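You operate a simulated robot arm through the tools that you are given. There is no shell and no other tool. Be economical: measure what you need, move in short steps, check, and stop when the job is done.

Carry out the task below with a simulated robot arm. There is one attempt and no reset: what you move stays moved.

## Task
Screw home the loose pins of the green and blue shackles, then clamp the green one in the vice.

It is judged by the outcome, as a careful person would: the job done as asked, and still so three seconds after it is handed in. It fails if anything else is knocked over, pushed out of place, dropped, spilled or broken.

## Robot
A 7-joint arm with a two-finger parallel gripper, fixed in place. Base frame: the origin is at the foot of the arm, x ahead of it, y to its left, z up; the work surface is at about z = 850. Lengths are in mm, angles in degrees, forces in N, time in s.
With the tool pointing down near the work surface it reaches from about 240 to 680 mm from the base axis. Its first joint turns from -66.0 to 66.0 degrees. Payload 2.4 kg.
The tool frame sits at the grasp point between the pads (the TCP): z along the fingers, y along the line on which they close. The tips reach 30 mm beyond it. The gripper opens to 94 mm. The fingers are 28 mm wide and 10 mm thick; the gripper's body (50 by 96 mm) begins 55 mm behind the TCP.
Orientation is that of the tool frame in the base frame, as a unit quaternion [x, y, z, w]. With the fingers straight down and closing along the base's y, the tool's x points along the base's -x, its y along +y and its z along -z.

## Interface
- The arm moves only by the tool arm_command. Its argument "rows" is a list that holds one entry, the list of rows, each a list of 7 numbers: the gripper command, from -1 (fully open) to 1 (shut), values between in proportion, then the shift along the base's x, y, z in mm, then the turn, a rotation vector about the base's x, y, z in degrees. In form: [[[claw, dx, dy, dz, wx, wy, wz], ...]]. A call has 1 to 8 rows; each row shifts and turns the commanded pose from where the row before left it. Each row takes 0.2 s and may step no farther than 50 mm and 8.6 degrees from the row before; otherwise, or with a gripper value out of range, the whole call is refused. Where a pose cannot be reached the arm comes as near as it can. A force on the tool above 40 N (or 10 N above the force at the start of the call, whichever is more), or a blocked arm, ends the call early, and 0.2 s more pass. Each finger travels about 153 mm/s and halts on what it meets, pressing with about 40 N; the grip force reading is that of the motor and also rises with nothing between the fingers. The clock runs only during rows and for 0.2 s after the last one: add rows that do not move to give the fingers time. It gives the time, the measured TCP pose, the force on the tool (base axes), the opening and the grip force at its end, in the units of the frame above (readings bear some noise), with the torque about the TCP (base axes, N m) and any sound that the robot's microphone picked up, and new pictures: "show" is both (left out), scene, wrist or none.
- Cameras (640 x 400 px; columns grow to the right, rows downward): "scene" is fixed at [41.1, 487.7, 1446.1]; the picture's right is [-0.58, -0.81, 0.00], its down [-0.53, 0.38, -0.76] and it looks along [0.62, -0.44, -0.65] (base axes); focal length 320 px, centre (320, 200). "wrist" rides on the gripper at [76, 14, -102] in the tool frame; the picture's right is [-0.18, 0.98, 0.00], its down [-0.75, -0.14, -0.64] and it looks along [-0.63, -0.12, 0.77] (tool axes); focal length 243 px, centre (320, 200). There is no depth. A picture from a camera that has moved, and an enlarged one, comes with that camera's place and axes in the base frame and with its lens. The place of the scene camera against the robot may be out by one fixed shift of up to 18 mm in any direction.
- inspect(camera, box): a new picture of the part [left, top, right, bottom] of that camera's present view, enlarged. No time passes.
- finish_job(): hands the job in; it is judged then, once.

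Work in short steps. Places have to be worked out from the pictures, the camera data and where the tool is seen: move nearer, look again, correct. Check each grasp and each placing, and mend what went wrong. You have 120 turns and 200 pictures in all, those below and enlarged ones among them. Open the gripper and draw the arm clear of the work before you hand the job in, unless the task says otherwise; then end with one line.

The tools are called after ">>>" as name(argument=value, ...) on one line, values as JSON. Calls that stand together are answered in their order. arm_command: Moves the arm, as the interface text tells. Its arguments: {"type":"object","properties":{"rows":{"type":"array"},"show":{"type":"string","enum":["both","scene","wrist","none"]}},"required":["rows"]} The other tools are called the same way: inspect (camera, box) takes an enlarged picture of a part of a camera's view; finish_job () hands the job in.

At the start:

```text
time_s: 0.0
tcp_pos: [377.9, 141.6, 1098.8]
tool_rot: [0.0, 1.0, 0.0, 0.0]
wrist_force: [-0.2, 0.2, -0.7]
wrist_torque: [0.05, 0.0, 0.02]
opening: 94.0
grasp_force: 0.1
```

scene: 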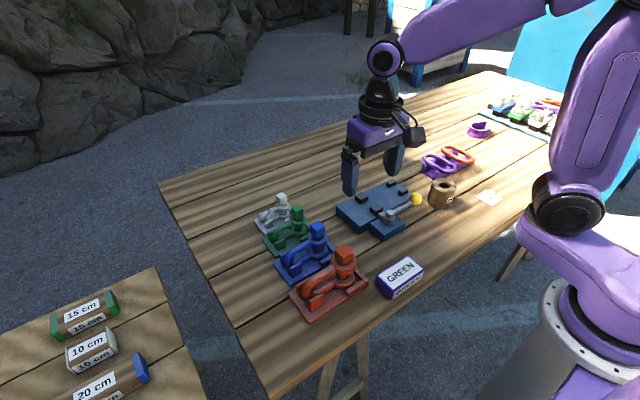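
wrist: 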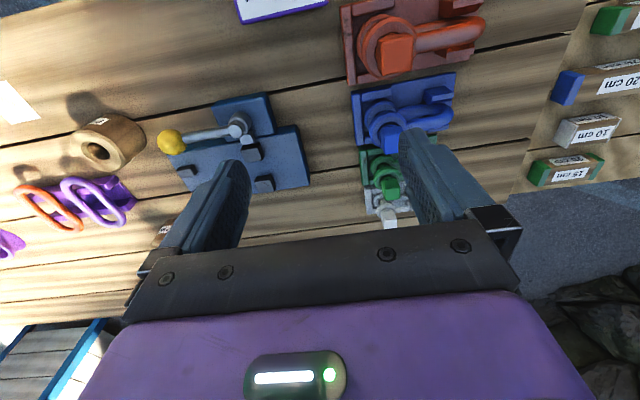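

I'll look closely at the shackles, vice and card before moving.

>>> inspect(camera="scene", box=[240, 180, 380, 330])

>>> inspect(camera="scene", box=[320, 140, 510, 310])

>>> inspect(camera="wrist", box=[140, 0, 500, 225])

```text
2.67 times, centred on (310, 255) of scene
camera zoom: at [41.1, 487.7, 1446.1], right [-0.58, -0.81, 0.0], down [-0.53, 0.38, -0.76], along [0.62, -0.44, -0.65], focal length 854 px, centre (347, 53)
```

zoom: 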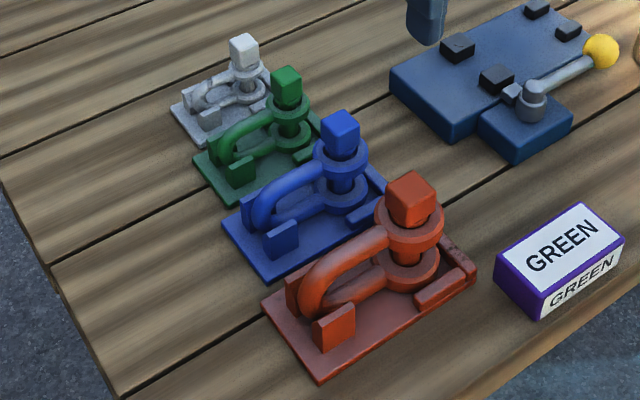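

```text
2.35 times, centred on (415, 225) of scene
camera zoom: at [41.1, 487.7, 1446.1], right [-0.58, -0.81, 0.0], down [-0.53, 0.38, -0.76], along [0.62, -0.44, -0.65], focal length 753 px, centre (96, 141)
```

zoom: 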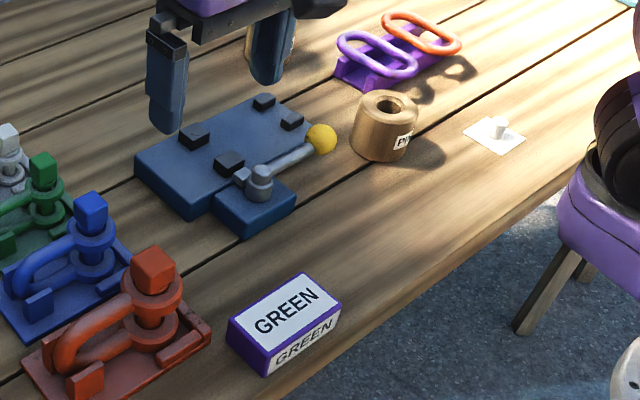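

```text
1.78 times, centred on (320, 112) of wrist
camera zoom: at [301.4, 153.6, 1201.6], right [0.18, 0.98, 0.0], down [0.75, -0.14, 0.64], along [0.63, -0.12, -0.77], focal length 431 px, centre (320, 356)
```

zoom: 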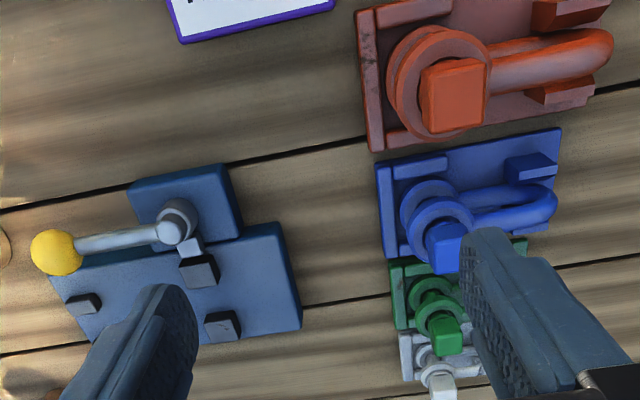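

The pin heads look to be near y≈215, with blue at x≈455 and green at x≈528. I'm moving over the row for a second viewpoint to triangulate heights.

>>> arm_command(rows=[[[-1, 40, 30, -10, 0, 0, 0], [-1, 40, 30, -20, 0, 0, 0], [-1, 0, 0, 0, 0, 0, 0]]])

>>> inspect(camera="wrist", box=[200, 0, 480, 200])

```text
refused: row 1 steps farther than a row can; nothing moved
```

```text
2.00 times, centred on (340, 100) of wrist
camera zoom: at [301.4, 153.6, 1201.6], right [0.18, 0.98, 0.0], down [0.75, -0.14, 0.64], along [0.63, -0.12, -0.77], focal length 485 px, centre (280, 400)
```

zoom: 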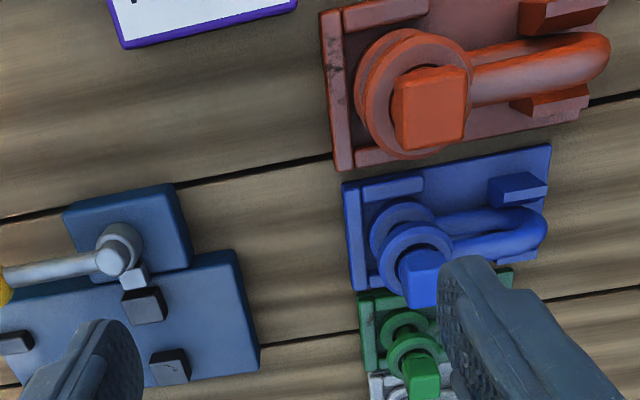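

The row was slightly over 50 mm long, so I'm splitting it smaller.

>>> arm_command(rows=[[[-1, 30, 25, -10, 0, 0, 0], [-1, 30, 25, -10, 0, 0, 0], [-1, 30, 23, -10, 0, 0, 0], [-1, 0, 0, 0, 0, 0, 0]]], show="wrist")

>>> inspect(camera="wrist", box=[220, 50, 420, 200])

```text
time_s: 1.0
tcp_pos: [468.5, 213.8, 1069.3]
tool_rot: [0.0, 1.0, 0.0, 0.001]
wrist_force: [-0.7, -1.0, -0.5]
wrist_torque: [0.01, 0.01, 0.02]
opening: 93.8
grasp_force: 0.2
camera wrist: at [392.3, 226.7, 1171.1], right [0.18, 0.98, 0.0], down [0.75, -0.14, 0.64], along [0.63, -0.12, -0.77], focal length 243 px, centre (320, 200)
```

wrist: 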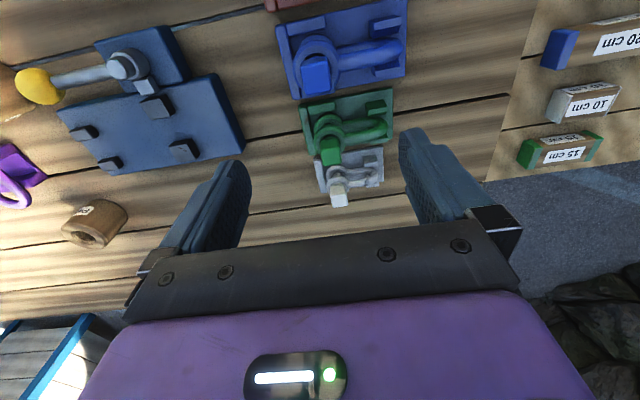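

```text
2.67 times, centred on (320, 125) of wrist
camera zoom: at [392.3, 226.7, 1171.1], right [0.18, 0.98, 0.0], down [0.75, -0.14, 0.64], along [0.63, -0.12, -0.77], focal length 647 px, centre (320, 400)
```

zoom: 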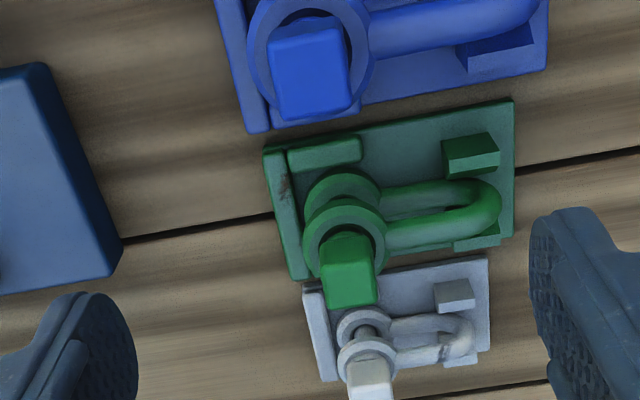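

>>> inspect(camera="wrist", box=[290, 80, 410, 160])

>>> inspect(camera="scene", box=[250, 190, 350, 290])

```text
5.00 times, centred on (350, 120) of wrist
camera zoom: at [392.3, 226.7, 1171.1], right [0.18, 0.98, 0.0], down [0.75, -0.14, 0.64], along [0.63, -0.12, -0.77], focal length 1213 px, centre (170, 600)
```

zoom: 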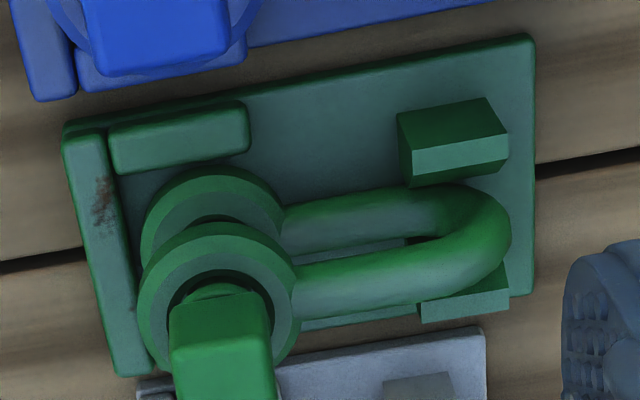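

```text
4.00 times, centred on (300, 240) of scene
camera zoom: at [41.1, 487.7, 1446.1], right [-0.58, -0.81, 0.0], down [-0.53, 0.38, -0.76], along [0.62, -0.44, -0.65], focal length 1280 px, centre (400, 40)
```

zoom: 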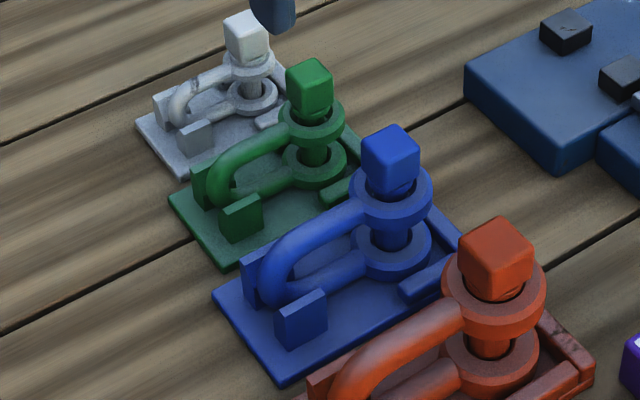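

Green tray is axis-aligned (x 490–557, y 181–293), with the head near (524, 213) and its top near z≈926. I'm going above it with partly closed fingers to check.

>>> arm_command(rows=[[[-0.1, 28, 0, -25, 0, 0, 0], [-0.1, 28, 0, -25, 0, 0, 0], [-0.1, 0, 0, -35, 0, 0, 0], [-0.1, 0, 0, 0, 0, 0, 0]]])

>>> inspect(camera="wrist", box=[220, 80, 420, 220])

>>> inspect(camera="scene", box=[240, 150, 360, 270])

```text
time_s: 2.0
tcp_pos: [523.9, 213.1, 983.6]
tool_rot: [0.001, 1.0, 0.0, 0.0]
wrist_force: [-0.1, 0.2, -0.2]
wrist_torque: [0.0, 0.01, 0.02]
opening: 51.8
grasp_force: 0.0
camera wrist: at [447.8, 226.2, 1085.8], right [0.18, 0.98, 0.0], down [0.75, -0.14, 0.64], along [0.63, -0.12, -0.77], focal length 243 px, centre (320, 200)
```

scene: 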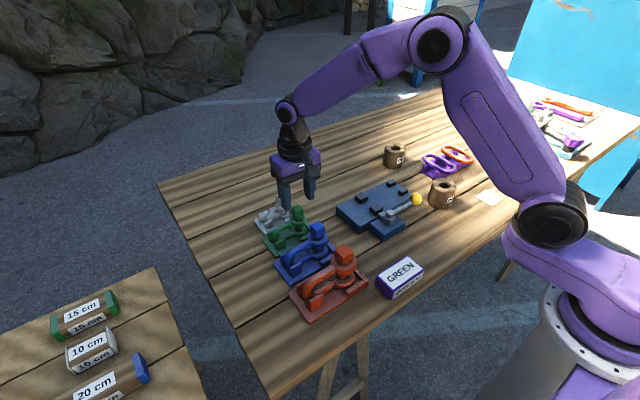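
wrist: 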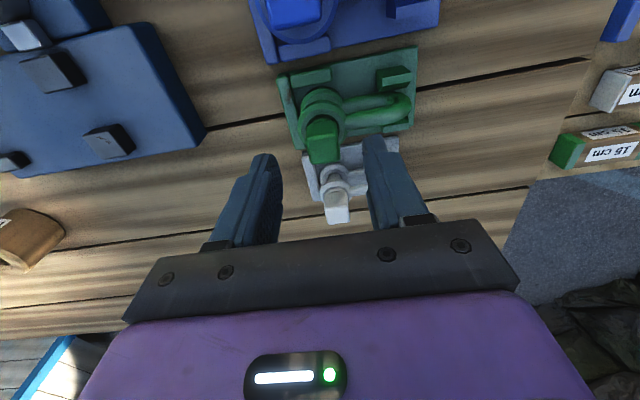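

```text
2.86 times, centred on (320, 150) of wrist
camera zoom: at [447.8, 226.2, 1085.8], right [0.18, 0.98, 0.0], down [0.75, -0.14, 0.64], along [0.63, -0.12, -0.77], focal length 693 px, centre (320, 343)
```

zoom: 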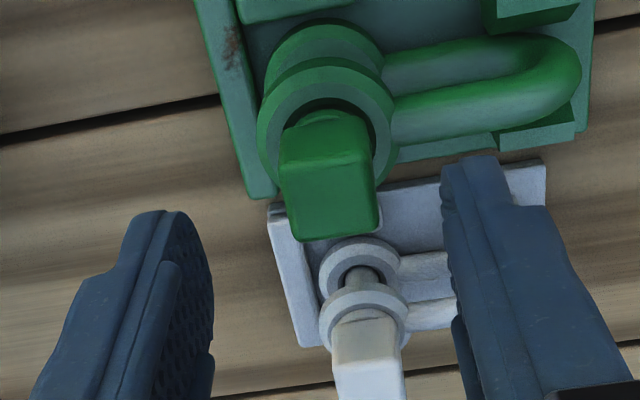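

```text
3.33 times, centred on (300, 210) of scene
camera zoom: at [41.1, 487.7, 1446.1], right [-0.58, -0.81, 0.0], down [-0.53, 0.38, -0.76], along [0.62, -0.44, -0.65], focal length 1067 px, centre (387, 167)
```

zoom: 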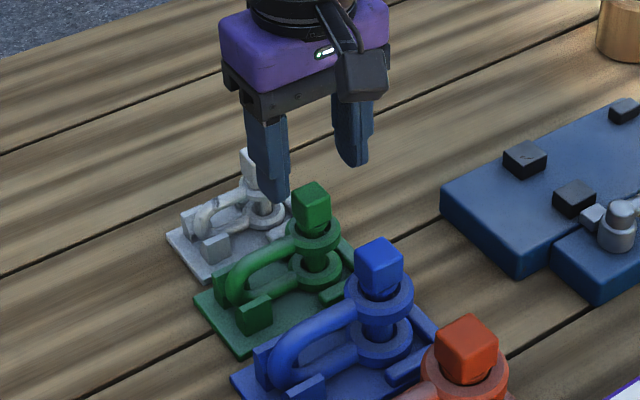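

Head top seems to be at z≈935–943. I'll descend to TCP 962 with opening ~50 and look again.

>>> arm_command(rows=[[[-0.1, 0, 1, -22, 0, 0, 0], [-0.1, 0, 0, 0, 0, 0, 0]]])

>>> inspect(camera="wrist", box=[220, 100, 420, 240])

>>> inspect(camera="scene", box=[240, 170, 340, 270])

```text
time_s: 2.6
tcp_pos: [523.9, 213.0, 962.1]
tool_rot: [0.0, 1.0, 0.0, -0.001]
wrist_force: [0.5, -0.4, 0.3]
wrist_torque: [-0.02, 0.0, 0.01]
opening: 51.6
grasp_force: 0.0
camera wrist: at [447.3, 227.2, 1063.9], right [0.18, 0.98, 0.0], down [0.75, -0.14, 0.64], along [0.63, -0.12, -0.77], focal length 243 px, centre (320, 200)
```

scene: 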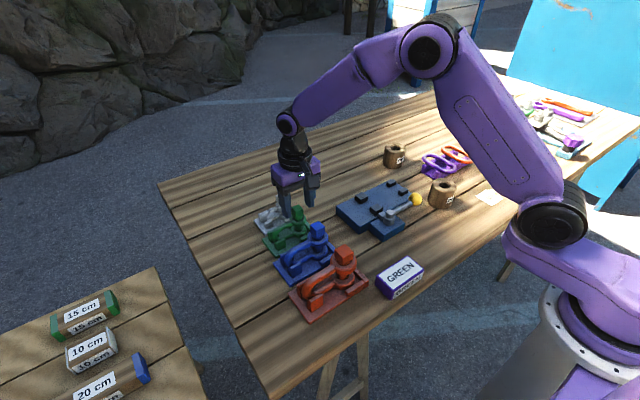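
wrist: 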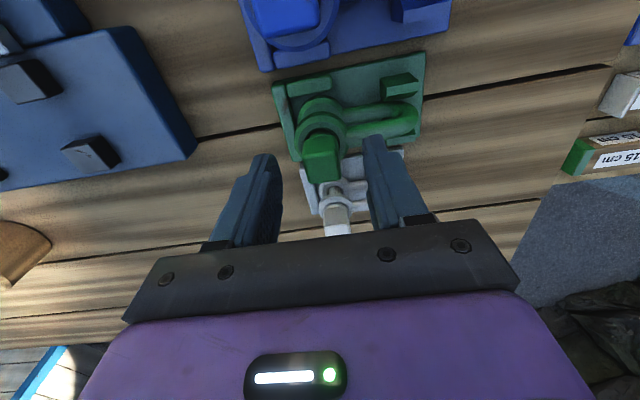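

```text
2.86 times, centred on (320, 170) of wrist
camera zoom: at [447.3, 227.2, 1063.9], right [0.18, 0.98, 0.0], down [0.75, -0.14, 0.64], along [0.63, -0.12, -0.77], focal length 693 px, centre (320, 286)
```

zoom: 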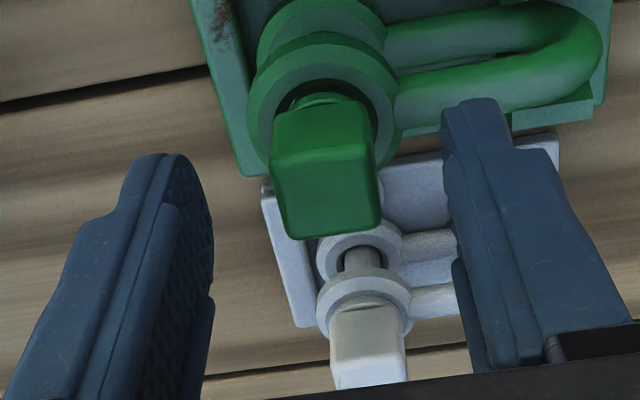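

```text
4.00 times, centred on (290, 220) of scene
camera zoom: at [41.1, 487.7, 1446.1], right [-0.58, -0.81, 0.0], down [-0.53, 0.38, -0.76], along [0.62, -0.44, -0.65], focal length 1280 px, centre (440, 120)
```

zoom: 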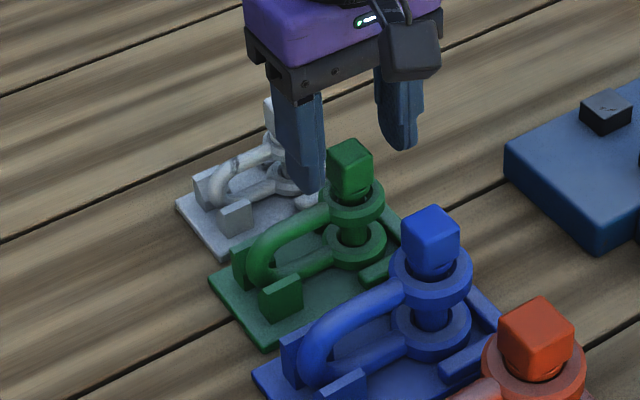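

Fingers straddle the head well in y. I'll lower to TCP 943 (tips ≈913, over the eye), then close gently and read.

>>> arm_command(rows=[[[-0.1, 0, 1.5, -19, 0, 0, 0], [-0.1, 0, 0, 0, 0, 0, 0]]])

>>> inspect(camera="wrist", box=[240, 120, 400, 240])

>>> inspect(camera="scene", box=[250, 180, 330, 260])

```text
time_s: 3.2
tcp_pos: [523.9, 215.7, 941.9]
tool_rot: [0.0, 1.0, 0.001, 0.0]
wrist_force: [0.5, 0.2, -0.6]
wrist_torque: [0.01, 0.0, 0.01]
opening: 51.7
grasp_force: 0.0
camera wrist: at [447.7, 228.7, 1045.1], right [0.18, 0.98, 0.0], down [0.75, -0.14, 0.64], along [0.63, -0.12, -0.77], focal length 243 px, centre (320, 200)
```

scene: 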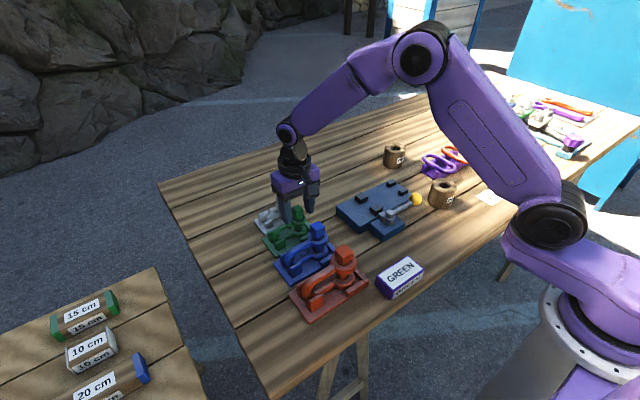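
wrist: 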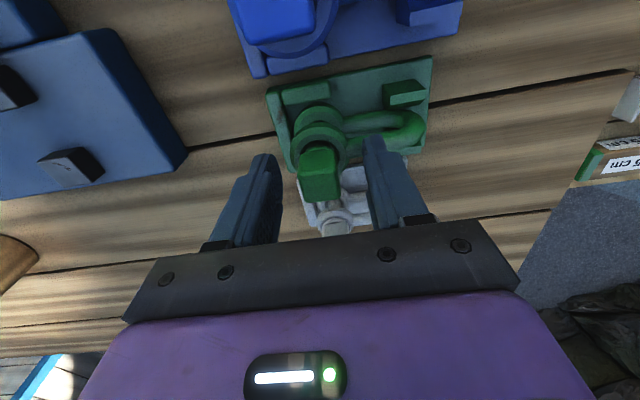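

```text
3.33 times, centred on (320, 180) of wrist
camera zoom: at [447.7, 228.7, 1045.1], right [0.18, 0.98, 0.0], down [0.75, -0.14, 0.64], along [0.63, -0.12, -0.77], focal length 809 px, centre (320, 267)
```

zoom: 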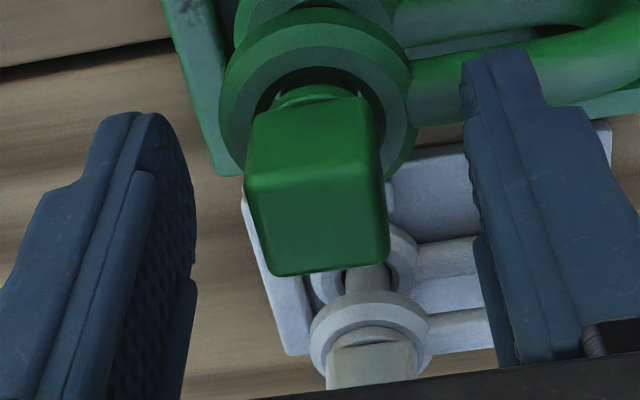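

```text
5.00 times, centred on (290, 220) of scene
camera zoom: at [41.1, 487.7, 1446.1], right [-0.58, -0.81, 0.0], down [-0.53, 0.38, -0.76], along [0.62, -0.44, -0.65], focal length 1601 px, centre (470, 100)
```

zoom: 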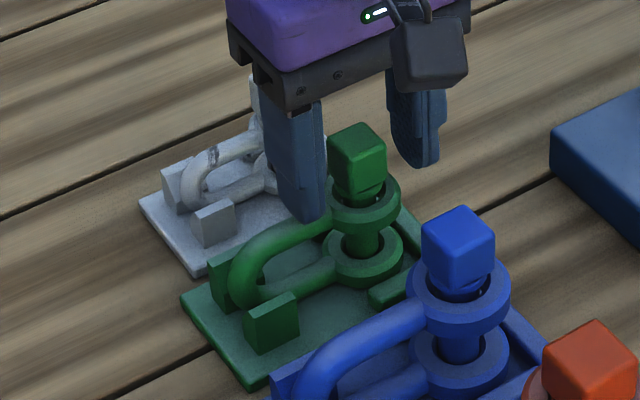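

Head is at about (526, 214), aligned, ~20 mm square, top ≈939. Correcting and closing on it.

>>> arm_command(rows=[[[-0.1, 2, -1.6, 0, 0, 0, 0], [1, 0, 0, 0, 0, 0, 0], [1, 0, 0, 0, 0, 0, 0]]], show="none")

>>> inspect(camera="wrist", box=[240, 120, 400, 240])

```text
time_s: 4.0
tcp_pos: [527.0, 215.3, 942.7]
tool_rot: [0.0, 1.0, 0.0, 0.0]
wrist_force: [-0.7, 0.5, 0.7]
wrist_torque: [-0.08, 0.0, -0.03]
opening: 26.3
grasp_force: 40.2
```

```text
3.33 times, centred on (320, 180) of wrist
camera zoom: at [449.8, 227.4, 1045.3], right [0.18, 0.98, 0.0], down [0.75, -0.14, 0.64], along [0.63, -0.12, -0.77], focal length 809 px, centre (320, 267)
```

zoom: 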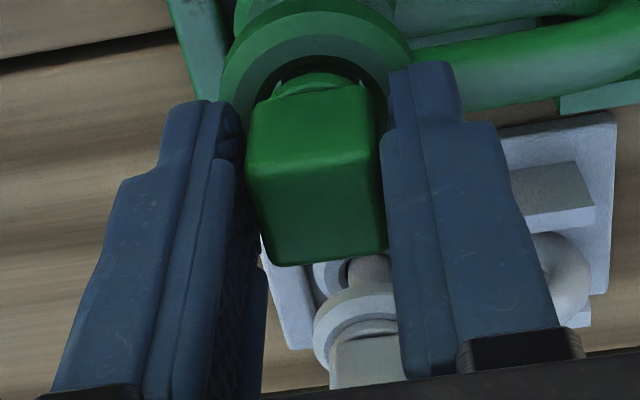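

Firm grip (26 mm, 40 N). I'll turn clockwise (from above) 24° and watch torque and vertical force.

>>> arm_command(rows=[[[1, 0, 0, 0, 0, 0, -8], [1, 0, 0, 0, 0, 0, -8], [1, 0, 0, 0, 0, 0, -8], [1, 0, 0, 0, 0, 0, 0]]], show="none")

>>> inspect(camera="wrist", box=[220, 80, 420, 240])

```text
time_s: 5.0
tcp_pos: [526.0, 214.3, 942.9]
tool_rot: [0.209, 0.978, -0.001, 0.0]
wrist_force: [-1.3, -0.2, -0.1]
wrist_torque: [-0.04, 0.02, 0.01]
opening: 26.7
grasp_force: 40.3
```

```text
2.50 times, centred on (320, 160) of wrist
camera zoom: at [462.2, 257.2, 1045.4], right [0.57, 0.82, 0.0], down [0.63, -0.44, 0.64], along [0.53, -0.37, -0.77], focal length 606 px, centre (320, 300)
```

zoom: 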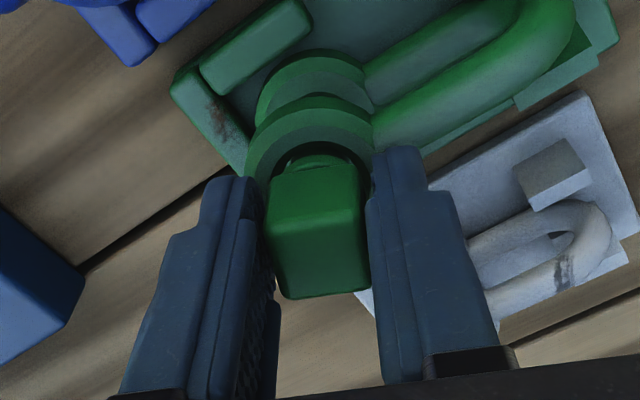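

The head turns freely with the fingers. Continuing another 64°.

>>> arm_command(rows=[[[1, 0, 0, 0, 0, 0, -8], [1, 0, 0, 0, 0, 0, -8], [1, 0, 0, 0, 0, 0, -8], [1, 0, 0, 0, 0, 0, -8], [1, 0, 0, 0, 0, 0, -8], [1, 0, 0, 0, 0, 0, -8], [1, 0, 0, 0, 0, 0, -8], [1, 0, 0, 0, 0, 0, -8]]], show="none")

>>> inspect(camera="wrist", box=[220, 80, 420, 240])

>>> inspect(camera="scene", box=[250, 180, 330, 260])

```text
time_s: 6.8
tcp_pos: [527.4, 214.3, 943.3]
tool_rot: [0.696, 0.718, 0.001, 0.0]
wrist_force: [0.2, 0.4, -2.1]
wrist_torque: [-0.07, -0.01, 0.01]
opening: 26.6
grasp_force: 39.5
```

```text
2.50 times, centred on (320, 160) of wrist
camera zoom: at [537.8, 289.8, 1045.5], right [0.99, -0.15, 0.0], down [-0.12, -0.76, 0.64], along [-0.1, -0.63, -0.77], focal length 606 px, centre (320, 300)
```

zoom: 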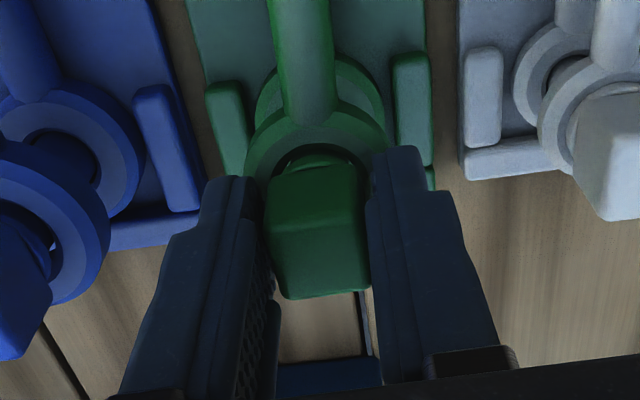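

```text
5.00 times, centred on (290, 220) of scene
camera zoom: at [41.1, 487.7, 1446.1], right [-0.58, -0.81, 0.0], down [-0.53, 0.38, -0.76], along [0.62, -0.44, -0.65], focal length 1601 px, centre (470, 100)
```

zoom: 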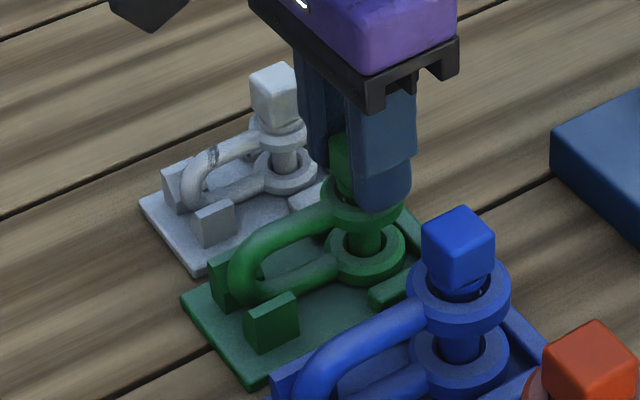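

Shackle stayed put and torque is nil. Continuing the turn to find how far the wrist can go.

>>> arm_command(rows=[[[1, 0, 0, 0, 0, 0, -8], [1, 0, 0, 0, 0, 0, -8], [1, 0, 0, 0, 0, 0, -8], [1, 0, 0, 0, 0, 0, -8], [1, 0, 0, 0, 0, 0, -8], [1, 0, 0, 0, 0, 0, -8]]], show="none")

>>> inspect(camera="scene", box=[250, 180, 330, 260])

>>> inspect(camera="wrist", box=[220, 80, 420, 240])

```text
time_s: 8.2
tcp_pos: [526.2, 214.3, 944.1]
tool_rot: [0.928, 0.373, 0.0, -0.001]
wrist_force: [0.0, 0.1, -1.9]
wrist_torque: [-0.07, 0.08, 0.01]
opening: 26.7
grasp_force: 39.7
```

```text
5.00 times, centred on (290, 220) of scene
camera zoom: at [41.1, 487.7, 1446.1], right [-0.58, -0.81, 0.0], down [-0.53, 0.38, -0.76], along [0.62, -0.44, -0.65], focal length 1601 px, centre (470, 100)
```

zoom: 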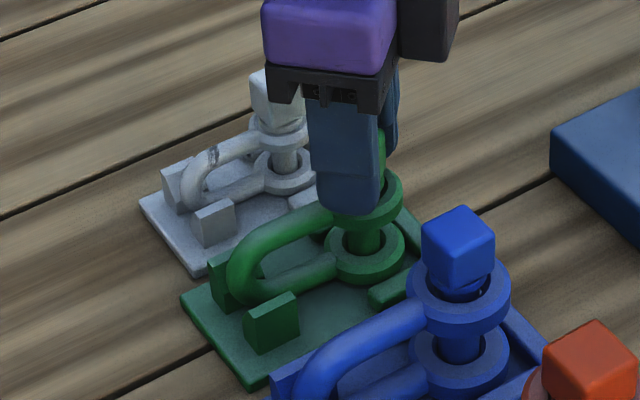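

```text
2.50 times, centred on (320, 160) of wrist
camera zoom: at [590.7, 255.9, 1045.7], right [0.55, -0.84, 0.0], down [-0.64, -0.42, 0.64], along [-0.54, -0.35, -0.77], focal length 606 px, centre (320, 300)
```

zoom: 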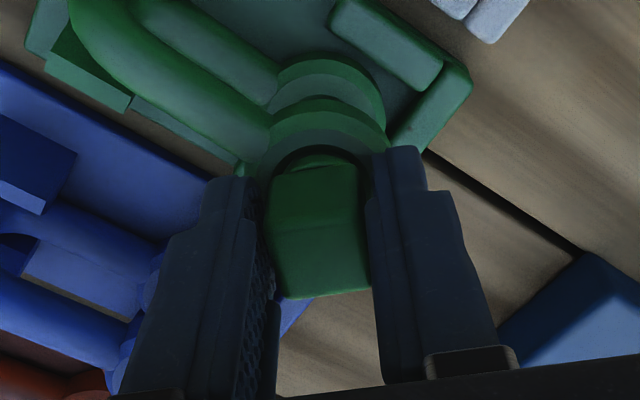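

No torque seen. I'll release and check whether the head sits lower than before.

>>> arm_command(rows=[[[0, 0, 0, 0, 0, 0, 0], [0, 0, 0, 0, 0, 0, 0], [0, 0, 0, 30, 0, 0, 0], [0, 0, 0, 30, 0, 0, 0]]], show="none")

>>> inspect(camera="scene", box=[250, 180, 330, 260])

>>> inspect(camera="wrist", box=[220, 50, 420, 210])

```text
time_s: 9.2
tcp_pos: [525.9, 212.9, 1003.6]
tool_rot: [0.927, 0.375, 0.0, 0.001]
wrist_force: [0.9, 0.3, -0.2]
wrist_torque: [0.01, 0.01, 0.0]
opening: 47.1
grasp_force: 0.0
```

```text
5.00 times, centred on (290, 220) of scene
camera zoom: at [41.1, 487.7, 1446.1], right [-0.58, -0.81, 0.0], down [-0.53, 0.38, -0.76], along [0.62, -0.44, -0.65], focal length 1601 px, centre (470, 100)
```

zoom: 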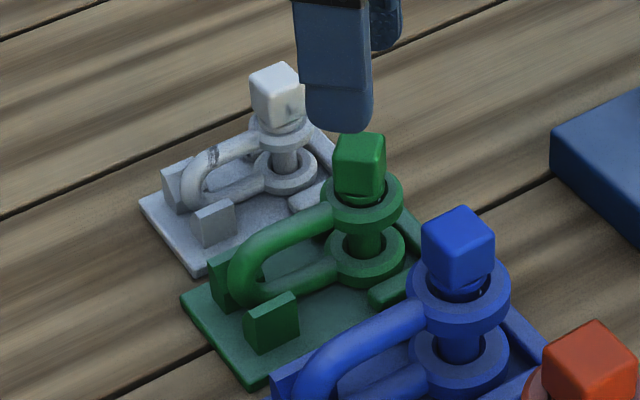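

```text
2.50 times, centred on (320, 130) of wrist
camera zoom: at [589.3, 255.3, 1105.9], right [0.55, -0.83, 0.0], down [-0.64, -0.42, 0.64], along [-0.54, -0.35, -0.77], focal length 606 px, centre (320, 375)
```

zoom: 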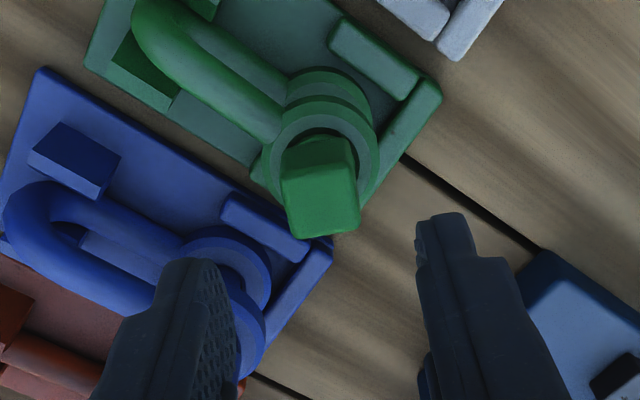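

The head dropped about 4–5 mm and turned. I'll rotate back 180° while raised to take another bite.

>>> arm_command(rows=[[[0, 0, 0, 0, 0, 0, 8.2], [0, 0, 0, 0, 0, 0, 8.2], [0, 0, 0, 0, 0, 0, 8.2], [0, 0, 0, 0, 0, 0, 8.2], [0, 0, 0, 0, 0, 0, 8.2], [0, 0, 0, 0, 0, 0, 8.2], [0, 0, 0, 0, 0, 0, 8.2], [0, 0, 0, 0, 0, 0, 8.2]]], show="none")

>>> arm_command(rows=[[[0, 0, 0, 0, 0, 0, 8.2], [0, 0, 0, 0, 0, 0, 8.2], [0, 0, 0, 0, 0, 0, 8.2], [0, 0, 0, 0, 0, 0, 8.2], [0, 0, 0, 0, 0, 0, 8.2], [0, 0, 0, 0, 0, 0, 8.2], [0, 0, 0, 0, 0, 0, 8.2], [0, 0, 0, 0, 0, 0, 8.2]]], show="none")

>>> arm_command(rows=[[[0, 0, 0, 0, 0, 0, 8.2], [0, 0, 0, 0, 0, 0, 8.2], [0, 0, 0, 0, 0, 0, 8.2], [0, 0, 0, 0, 0, 0, 8.2], [0, 0, 0, 0, 0, 0, 8.2], [0, 0, 0, 0, 0, 0, 7.8], [0, 0, 0, 0, 0, 0, 0]]], show="none")

>>> inspect(camera="wrist", box=[220, 50, 420, 210])

>>> inspect(camera="scene", box=[270, 190, 320, 240])

```text
time_s: 11.0
tcp_pos: [525.9, 215.1, 1002.7]
tool_rot: [0.576, 0.817, 0.0, 0.0]
wrist_force: [-0.3, 0.3, -0.2]
wrist_torque: [-0.01, 0.03, -0.04]
opening: 47.0
grasp_force: 0.0
```

```text
time_s: 12.8
tcp_pos: [525.6, 214.5, 1003.4]
tool_rot: [0.04, 0.999, 0.0, 0.0]
wrist_force: [-0.6, -0.4, 1.0]
wrist_torque: [0.01, -0.01, -0.03]
opening: 46.9
grasp_force: 0.0
```

```text
time_s: 14.4
tcp_pos: [525.4, 213.3, 1003.6]
tool_rot: [-0.375, 0.927, 0.0, 0.0]
wrist_force: [0.8, 0.8, -0.4]
wrist_torque: [0.03, 0.01, -0.01]
opening: 47.1
grasp_force: 0.0
```

```text
2.50 times, centred on (320, 130) of wrist
camera zoom: at [460.7, 170.3, 1105.6], right [-0.55, 0.83, 0.0], down [0.64, 0.42, 0.64], along [0.54, 0.35, -0.77], focal length 606 px, centre (320, 375)
```

zoom: 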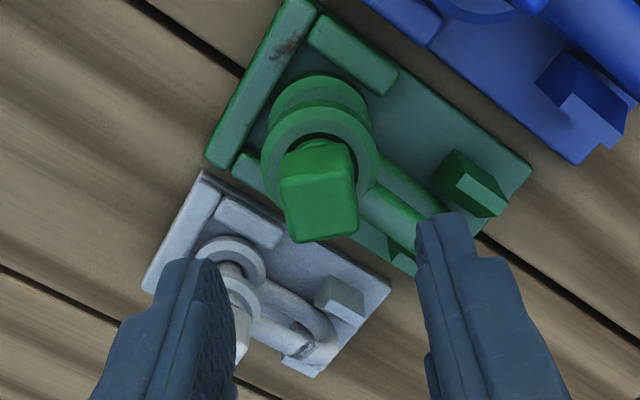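

```text
8.00 times, centred on (295, 215) of scene
camera zoom: at [41.1, 487.7, 1446.1], right [-0.58, -0.81, 0.0], down [-0.53, 0.38, -0.76], along [0.62, -0.44, -0.65], focal length 2561 px, centre (520, 80)
```

zoom: 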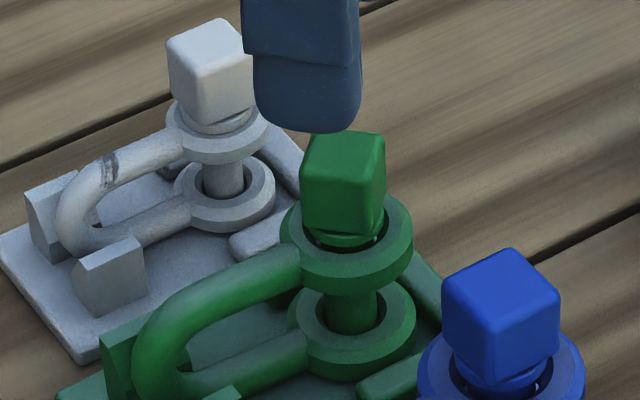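

Still a small gap under the head. Descending, regripping and turning clockwise again.

>>> arm_command(rows=[[[0, 0, 0, -32, 0, 0, 0], [0, 0, 0, -31, 0, 0, 0], [1, 0, 0, 0, 0, 0, 0], [1, 0, 0, 0, 0, 0, 0]]], show="none")

>>> arm_command(rows=[[[1, 0, 0, 0, 0, 0, -8.2], [1, 0, 0, 0, 0, 0, -8.2], [1, 0, 0, 0, 0, 0, -8.2], [1, 0, 0, 0, 0, 0, -8.2], [1, 0, 0, 0, 0, 0, -8.2], [1, 0, 0, 0, 0, 0, -8.2], [1, 0, 0, 0, 0, 0, -8.2], [1, 0, 0, 0, 0, 0, -8.2]]], show="none")

>>> inspect(camera="scene", box=[270, 190, 320, 240])

>>> inspect(camera="wrist", box=[220, 80, 420, 240])

```text
time_s: 15.4
tcp_pos: [525.7, 214.0, 939.8]
tool_rot: [-0.374, 0.927, 0.0, 0.001]
wrist_force: [-1.9, -1.3, 2.9]
wrist_torque: [-0.16, 0.22, -0.03]
opening: 26.7
grasp_force: 40.5
```

```text
time_s: 17.2
tcp_pos: [526.2, 213.8, 940.0]
tool_rot: [0.187, 0.982, 0.0, 0.001]
wrist_force: [-4.0, 1.6, -0.3]
wrist_torque: [-0.28, 0.07, 0.73]
opening: 26.5
grasp_force: 39.5
```

```text
8.00 times, centred on (295, 215) of scene
camera zoom: at [41.0, 487.8, 1446.1], right [-0.58, -0.81, 0.0], down [-0.53, 0.38, -0.76], along [0.62, -0.44, -0.65], focal length 2561 px, centre (520, 80)
```

zoom: 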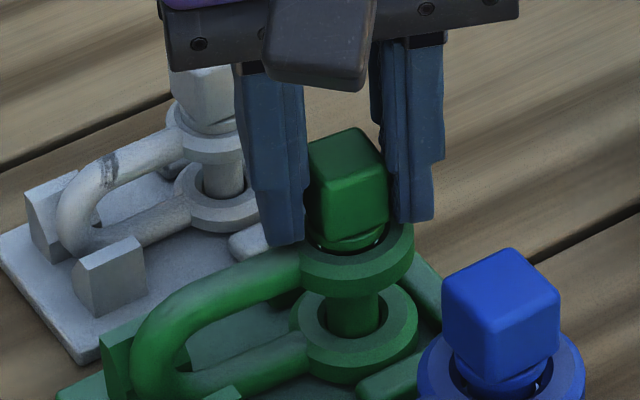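

```text
2.50 times, centred on (320, 160) of wrist
camera zoom: at [459.9, 254.7, 1042.7], right [0.53, 0.85, 0.0], down [0.65, -0.41, 0.64], along [0.54, -0.34, -0.77], focal length 606 px, centre (320, 300)
```

zoom: 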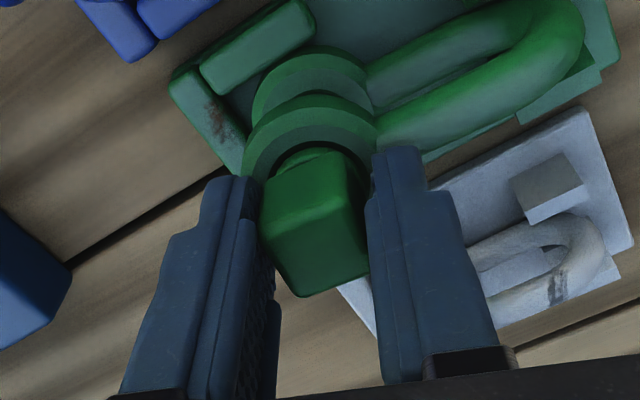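

Torque rose to 0.73 N·m and the head slipped in the fingers, suggesting it's bottoming out. I'll release, rise a bit and look.

>>> arm_command(rows=[[[0, 0, 0, 0, 0, 0, 0], [0, 0, 0, 0, 0, 0, 0], [0, 0, 0, 30, 0, 0, 0], [0, -20, 0, 30, 0, 0, 8]]], show="none")

>>> inspect(camera="scene", box=[275, 195, 325, 235])

>>> inspect(camera="wrist", box=[260, 60, 380, 160])

```text
time_s: 18.2
tcp_pos: [507.5, 214.5, 1000.1]
tool_rot: [0.118, 0.993, 0.0, 0.0]
wrist_force: [0.4, 0.7, 0.4]
wrist_torque: [-0.03, -0.02, 0.02]
opening: 47.1
grasp_force: 0.0
```

```text
10.00 times, centred on (300, 215) of scene
camera zoom: at [41.1, 487.7, 1446.1], right [-0.58, -0.81, 0.0], down [-0.53, 0.38, -0.76], along [0.62, -0.44, -0.65], focal length 3201 px, centre (520, 50)
```

zoom: 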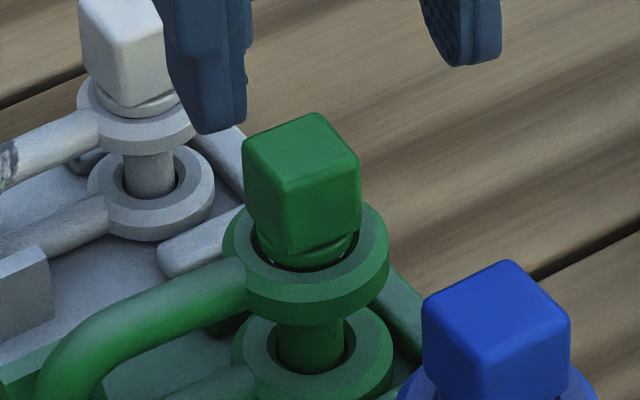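

```text
4.00 times, centred on (320, 110) of wrist
camera zoom: at [434.8, 245.6, 1102.4], right [0.41, 0.91, 0.0], down [0.7, -0.31, 0.64], along [0.59, -0.26, -0.77], focal length 970 px, centre (320, 560)
```

zoom: 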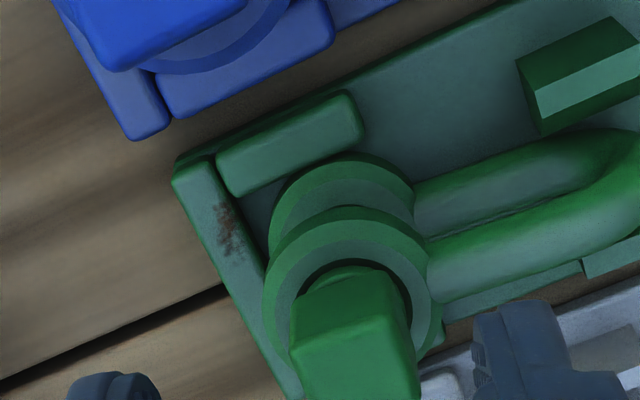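

>>> inspect(camera="scene", box=[320, 240, 370, 280])

>>> inspect(camera="scene", box=[295, 215, 345, 255])

>>> inspect(camera="scene", box=[255, 185, 305, 225])

```text
10.00 times, centred on (345, 260) of scene
camera zoom: at [41.1, 487.7, 1446.1], right [-0.58, -0.81, 0.0], down [-0.53, 0.38, -0.76], along [0.62, -0.44, -0.65], focal length 3201 px, centre (70, -400)
```

zoom: 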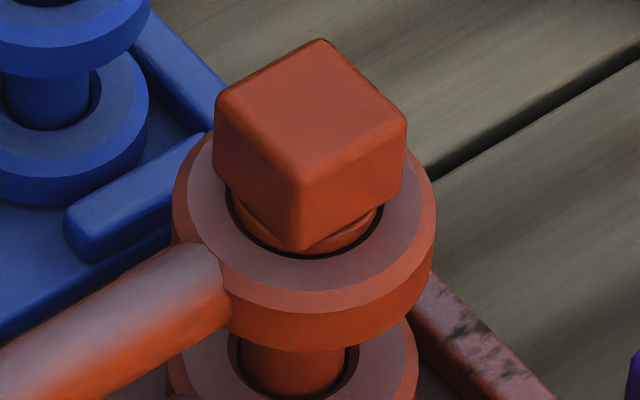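

```text
10.00 times, centred on (320, 235) of scene
camera zoom: at [41.1, 487.7, 1446.1], right [-0.58, -0.81, 0.0], down [-0.53, 0.38, -0.76], along [0.62, -0.44, -0.65], focal length 3201 px, centre (320, -150)
```

zoom: 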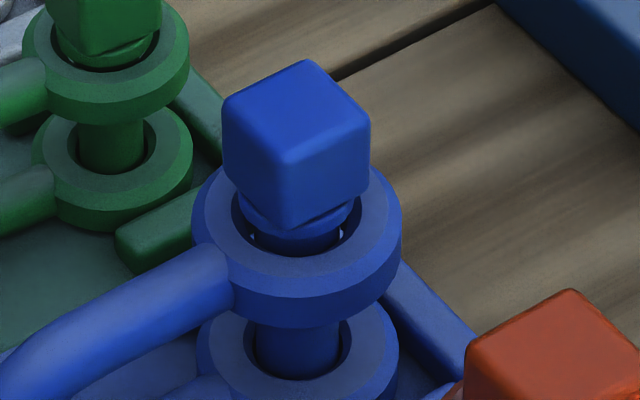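

```text
10.00 times, centred on (280, 205) of scene
camera zoom: at [41.1, 487.7, 1446.1], right [-0.58, -0.81, 0.0], down [-0.53, 0.38, -0.76], along [0.62, -0.44, -0.65], focal length 3201 px, centre (720, 150)
```

zoom: 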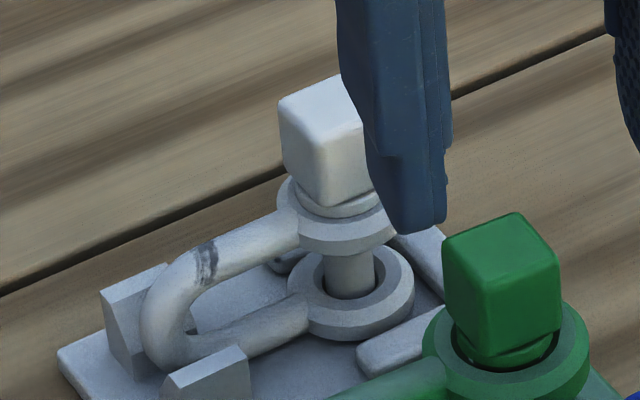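

Green's shoulder is nearly seated like the red's. I'll take one more aligned grip and torque it to confirm it is against the stop.

>>> arm_command(rows=[[[0, 19, 0, 0, 0, 0, 8.2], [0, 0, 0, 0, 0, 0, 8.2], [0, 0, 0, -31, 0, 0, 0], [0, 0, 0, -31, 0, 0, 0], [0, 0, 0, 0, 0, 0, 0]]], show="none")

>>> inspect(camera="wrist", box=[240, 80, 400, 220])

```text
time_s: 19.4
tcp_pos: [525.7, 214.8, 937.6]
tool_rot: [-0.024, 1.0, 0.0, 0.0]
wrist_force: [0.0, 0.2, -0.2]
wrist_torque: [0.0, -0.01, -0.03]
opening: 47.0
grasp_force: 0.0
```

```text
2.86 times, centred on (320, 150) of wrist
camera zoom: at [447.8, 224.3, 1040.4], right [0.14, 0.99, 0.0], down [0.76, -0.1, 0.64], along [0.64, -0.09, -0.77], focal length 693 px, centre (320, 343)
```

zoom: 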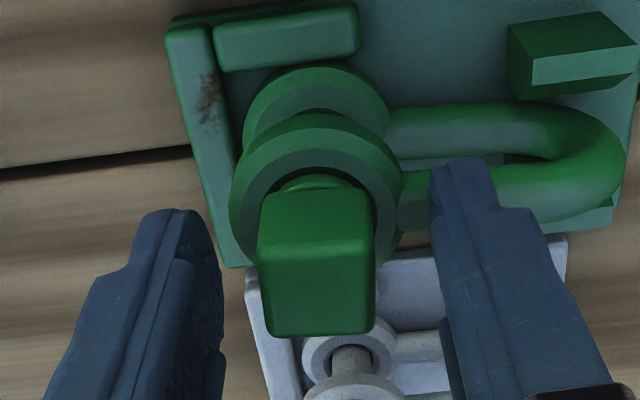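

Head is aligned with the fingers. Gripping and torquing clockwise.

>>> arm_command(rows=[[[1, 0, 0, 0, 0, 0, 0], [1, 0, 0, 0, 0, 0, 0], [1, 0, 0, 0, 0, 0, -5], [1, 0, 0, 0, 0, 0, -5]]], show="none")

>>> arm_command(rows=[[[1, 0, 0, 0, 0, 0, -5], [1, 0, 0, 0, 0, 0, -5], [1, 0, 0, 0, 0, 0, 0]]], show="none")

>>> inspect(camera="wrist", box=[240, 80, 400, 220])

```text
time_s: 20.4
tcp_pos: [525.5, 214.2, 939.4]
tool_rot: [0.064, 0.998, -0.001, 0.0]
wrist_force: [-0.4, -2.3, 1.5]
wrist_torque: [-0.02, -0.05, 0.55]
opening: 27.0
grasp_force: 40.1
```

```text
time_s: 21.2
tcp_pos: [526.5, 215.6, 939.2]
tool_rot: [0.149, 0.989, 0.002, 0.002]
wrist_force: [-0.2, -1.8, 18.8]
wrist_torque: [0.52, 0.09, 1.04]
opening: 26.9
grasp_force: 40.3
```

```text
2.86 times, centred on (320, 150) of wrist
camera zoom: at [456.3, 250.0, 1041.6], right [0.47, 0.88, 0.0], down [0.68, -0.36, 0.64], along [0.57, -0.3, -0.77], focal length 693 px, centre (320, 343)
```

zoom: 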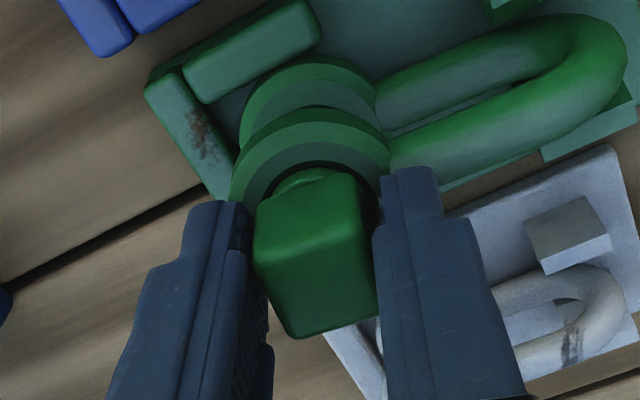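

Torque hit 1.04 N·m with the head no longer turning. Releasing and examining seating.

>>> arm_command(rows=[[[0, 0, 0, 0, 0, 0, 0], [0, 0, 0, 0, 0, 0, 0], [0, 0, 0, 30, 0, 0, 8.2], [0, 0, 0, 35, 0, 0, 8.2], [0, -35, 0, 0, 0, 0, 0], [0, -35, 0, 0, 0, 0, 0]]], show="none")

>>> inspect(camera="scene", box=[275, 195, 325, 235])

>>> inspect(camera="wrist", box=[240, 60, 400, 200])

```text
time_s: 22.6
tcp_pos: [456.0, 214.7, 1003.4]
tool_rot: [0.006, 1.0, 0.0, 0.0]
wrist_force: [-0.6, -0.2, -0.1]
wrist_torque: [-0.01, -0.01, -0.03]
opening: 46.8
grasp_force: 0.1
```

```text
10.00 times, centred on (300, 215) of scene
camera zoom: at [41.1, 487.7, 1446.1], right [-0.58, -0.81, 0.0], down [-0.53, 0.38, -0.76], along [0.62, -0.44, -0.65], focal length 3201 px, centre (520, 50)
```

zoom: 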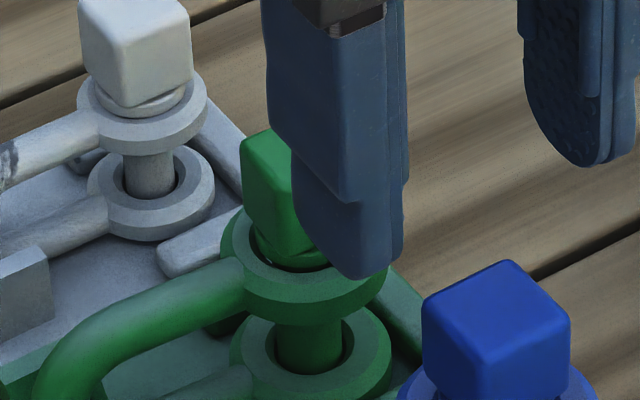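

```text
2.86 times, centred on (320, 130) of wrist
camera zoom: at [378.7, 229.3, 1105.0], right [0.2, 0.98, 0.0], down [0.75, -0.15, 0.64], along [0.63, -0.13, -0.77], focal length 693 px, centre (320, 400)
```

zoom: 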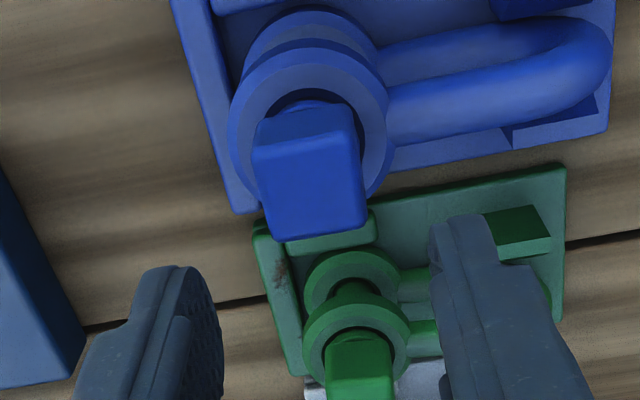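

Green appears seated like red's. Now blue: head estimated at (446, 213.5), top ≈944. Moving over and looking.

>>> arm_command(rows=[[[0, -10, -1, -20, 0, 0, -0.7], [0, 0, 0, -18, 0, 0, 0], [0, 0, 0, 0, 0, 0, 0]]], show="none")

>>> inspect(camera="wrist", box=[240, 100, 400, 220])

>>> inspect(camera="scene", box=[270, 190, 350, 254])

```text
time_s: 23.4
tcp_pos: [445.6, 213.5, 965.3]
tool_rot: [0.013, 1.0, 0.0, -0.001]
wrist_force: [0.0, -0.6, 0.8]
wrist_torque: [0.01, -0.01, 0.0]
opening: 46.9
grasp_force: 0.1
```

```text
3.33 times, centred on (320, 160) of wrist
camera zoom: at [368.7, 228.9, 1067.5], right [0.21, 0.98, 0.0], down [0.75, -0.16, 0.64], along [0.63, -0.13, -0.77], focal length 809 px, centre (320, 333)
```

zoom: 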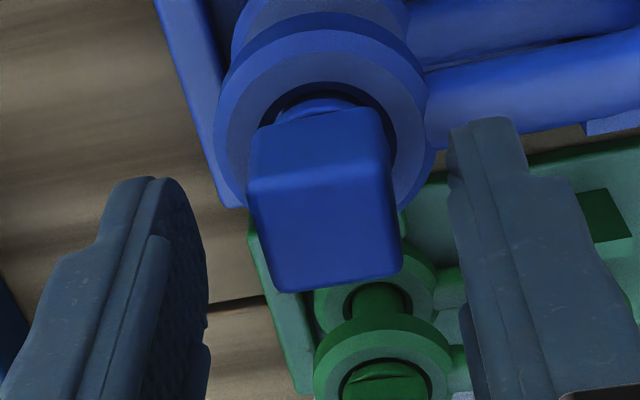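

```text
6.25 times, centred on (310, 222) of scene
camera zoom: at [41.1, 487.7, 1446.1], right [-0.58, -0.81, 0.0], down [-0.53, 0.38, -0.76], along [0.62, -0.44, -0.65], focal length 2001 px, centre (382, 62)
```

zoom: 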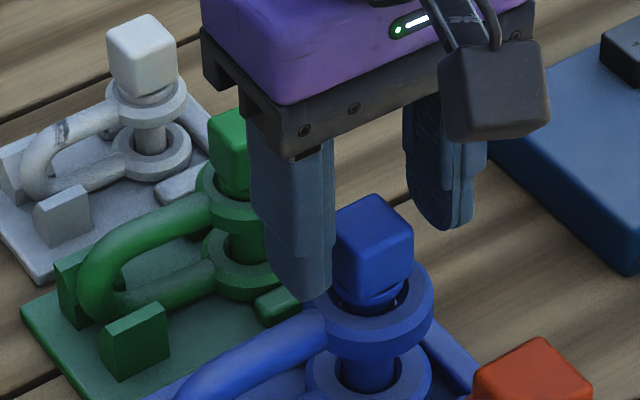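

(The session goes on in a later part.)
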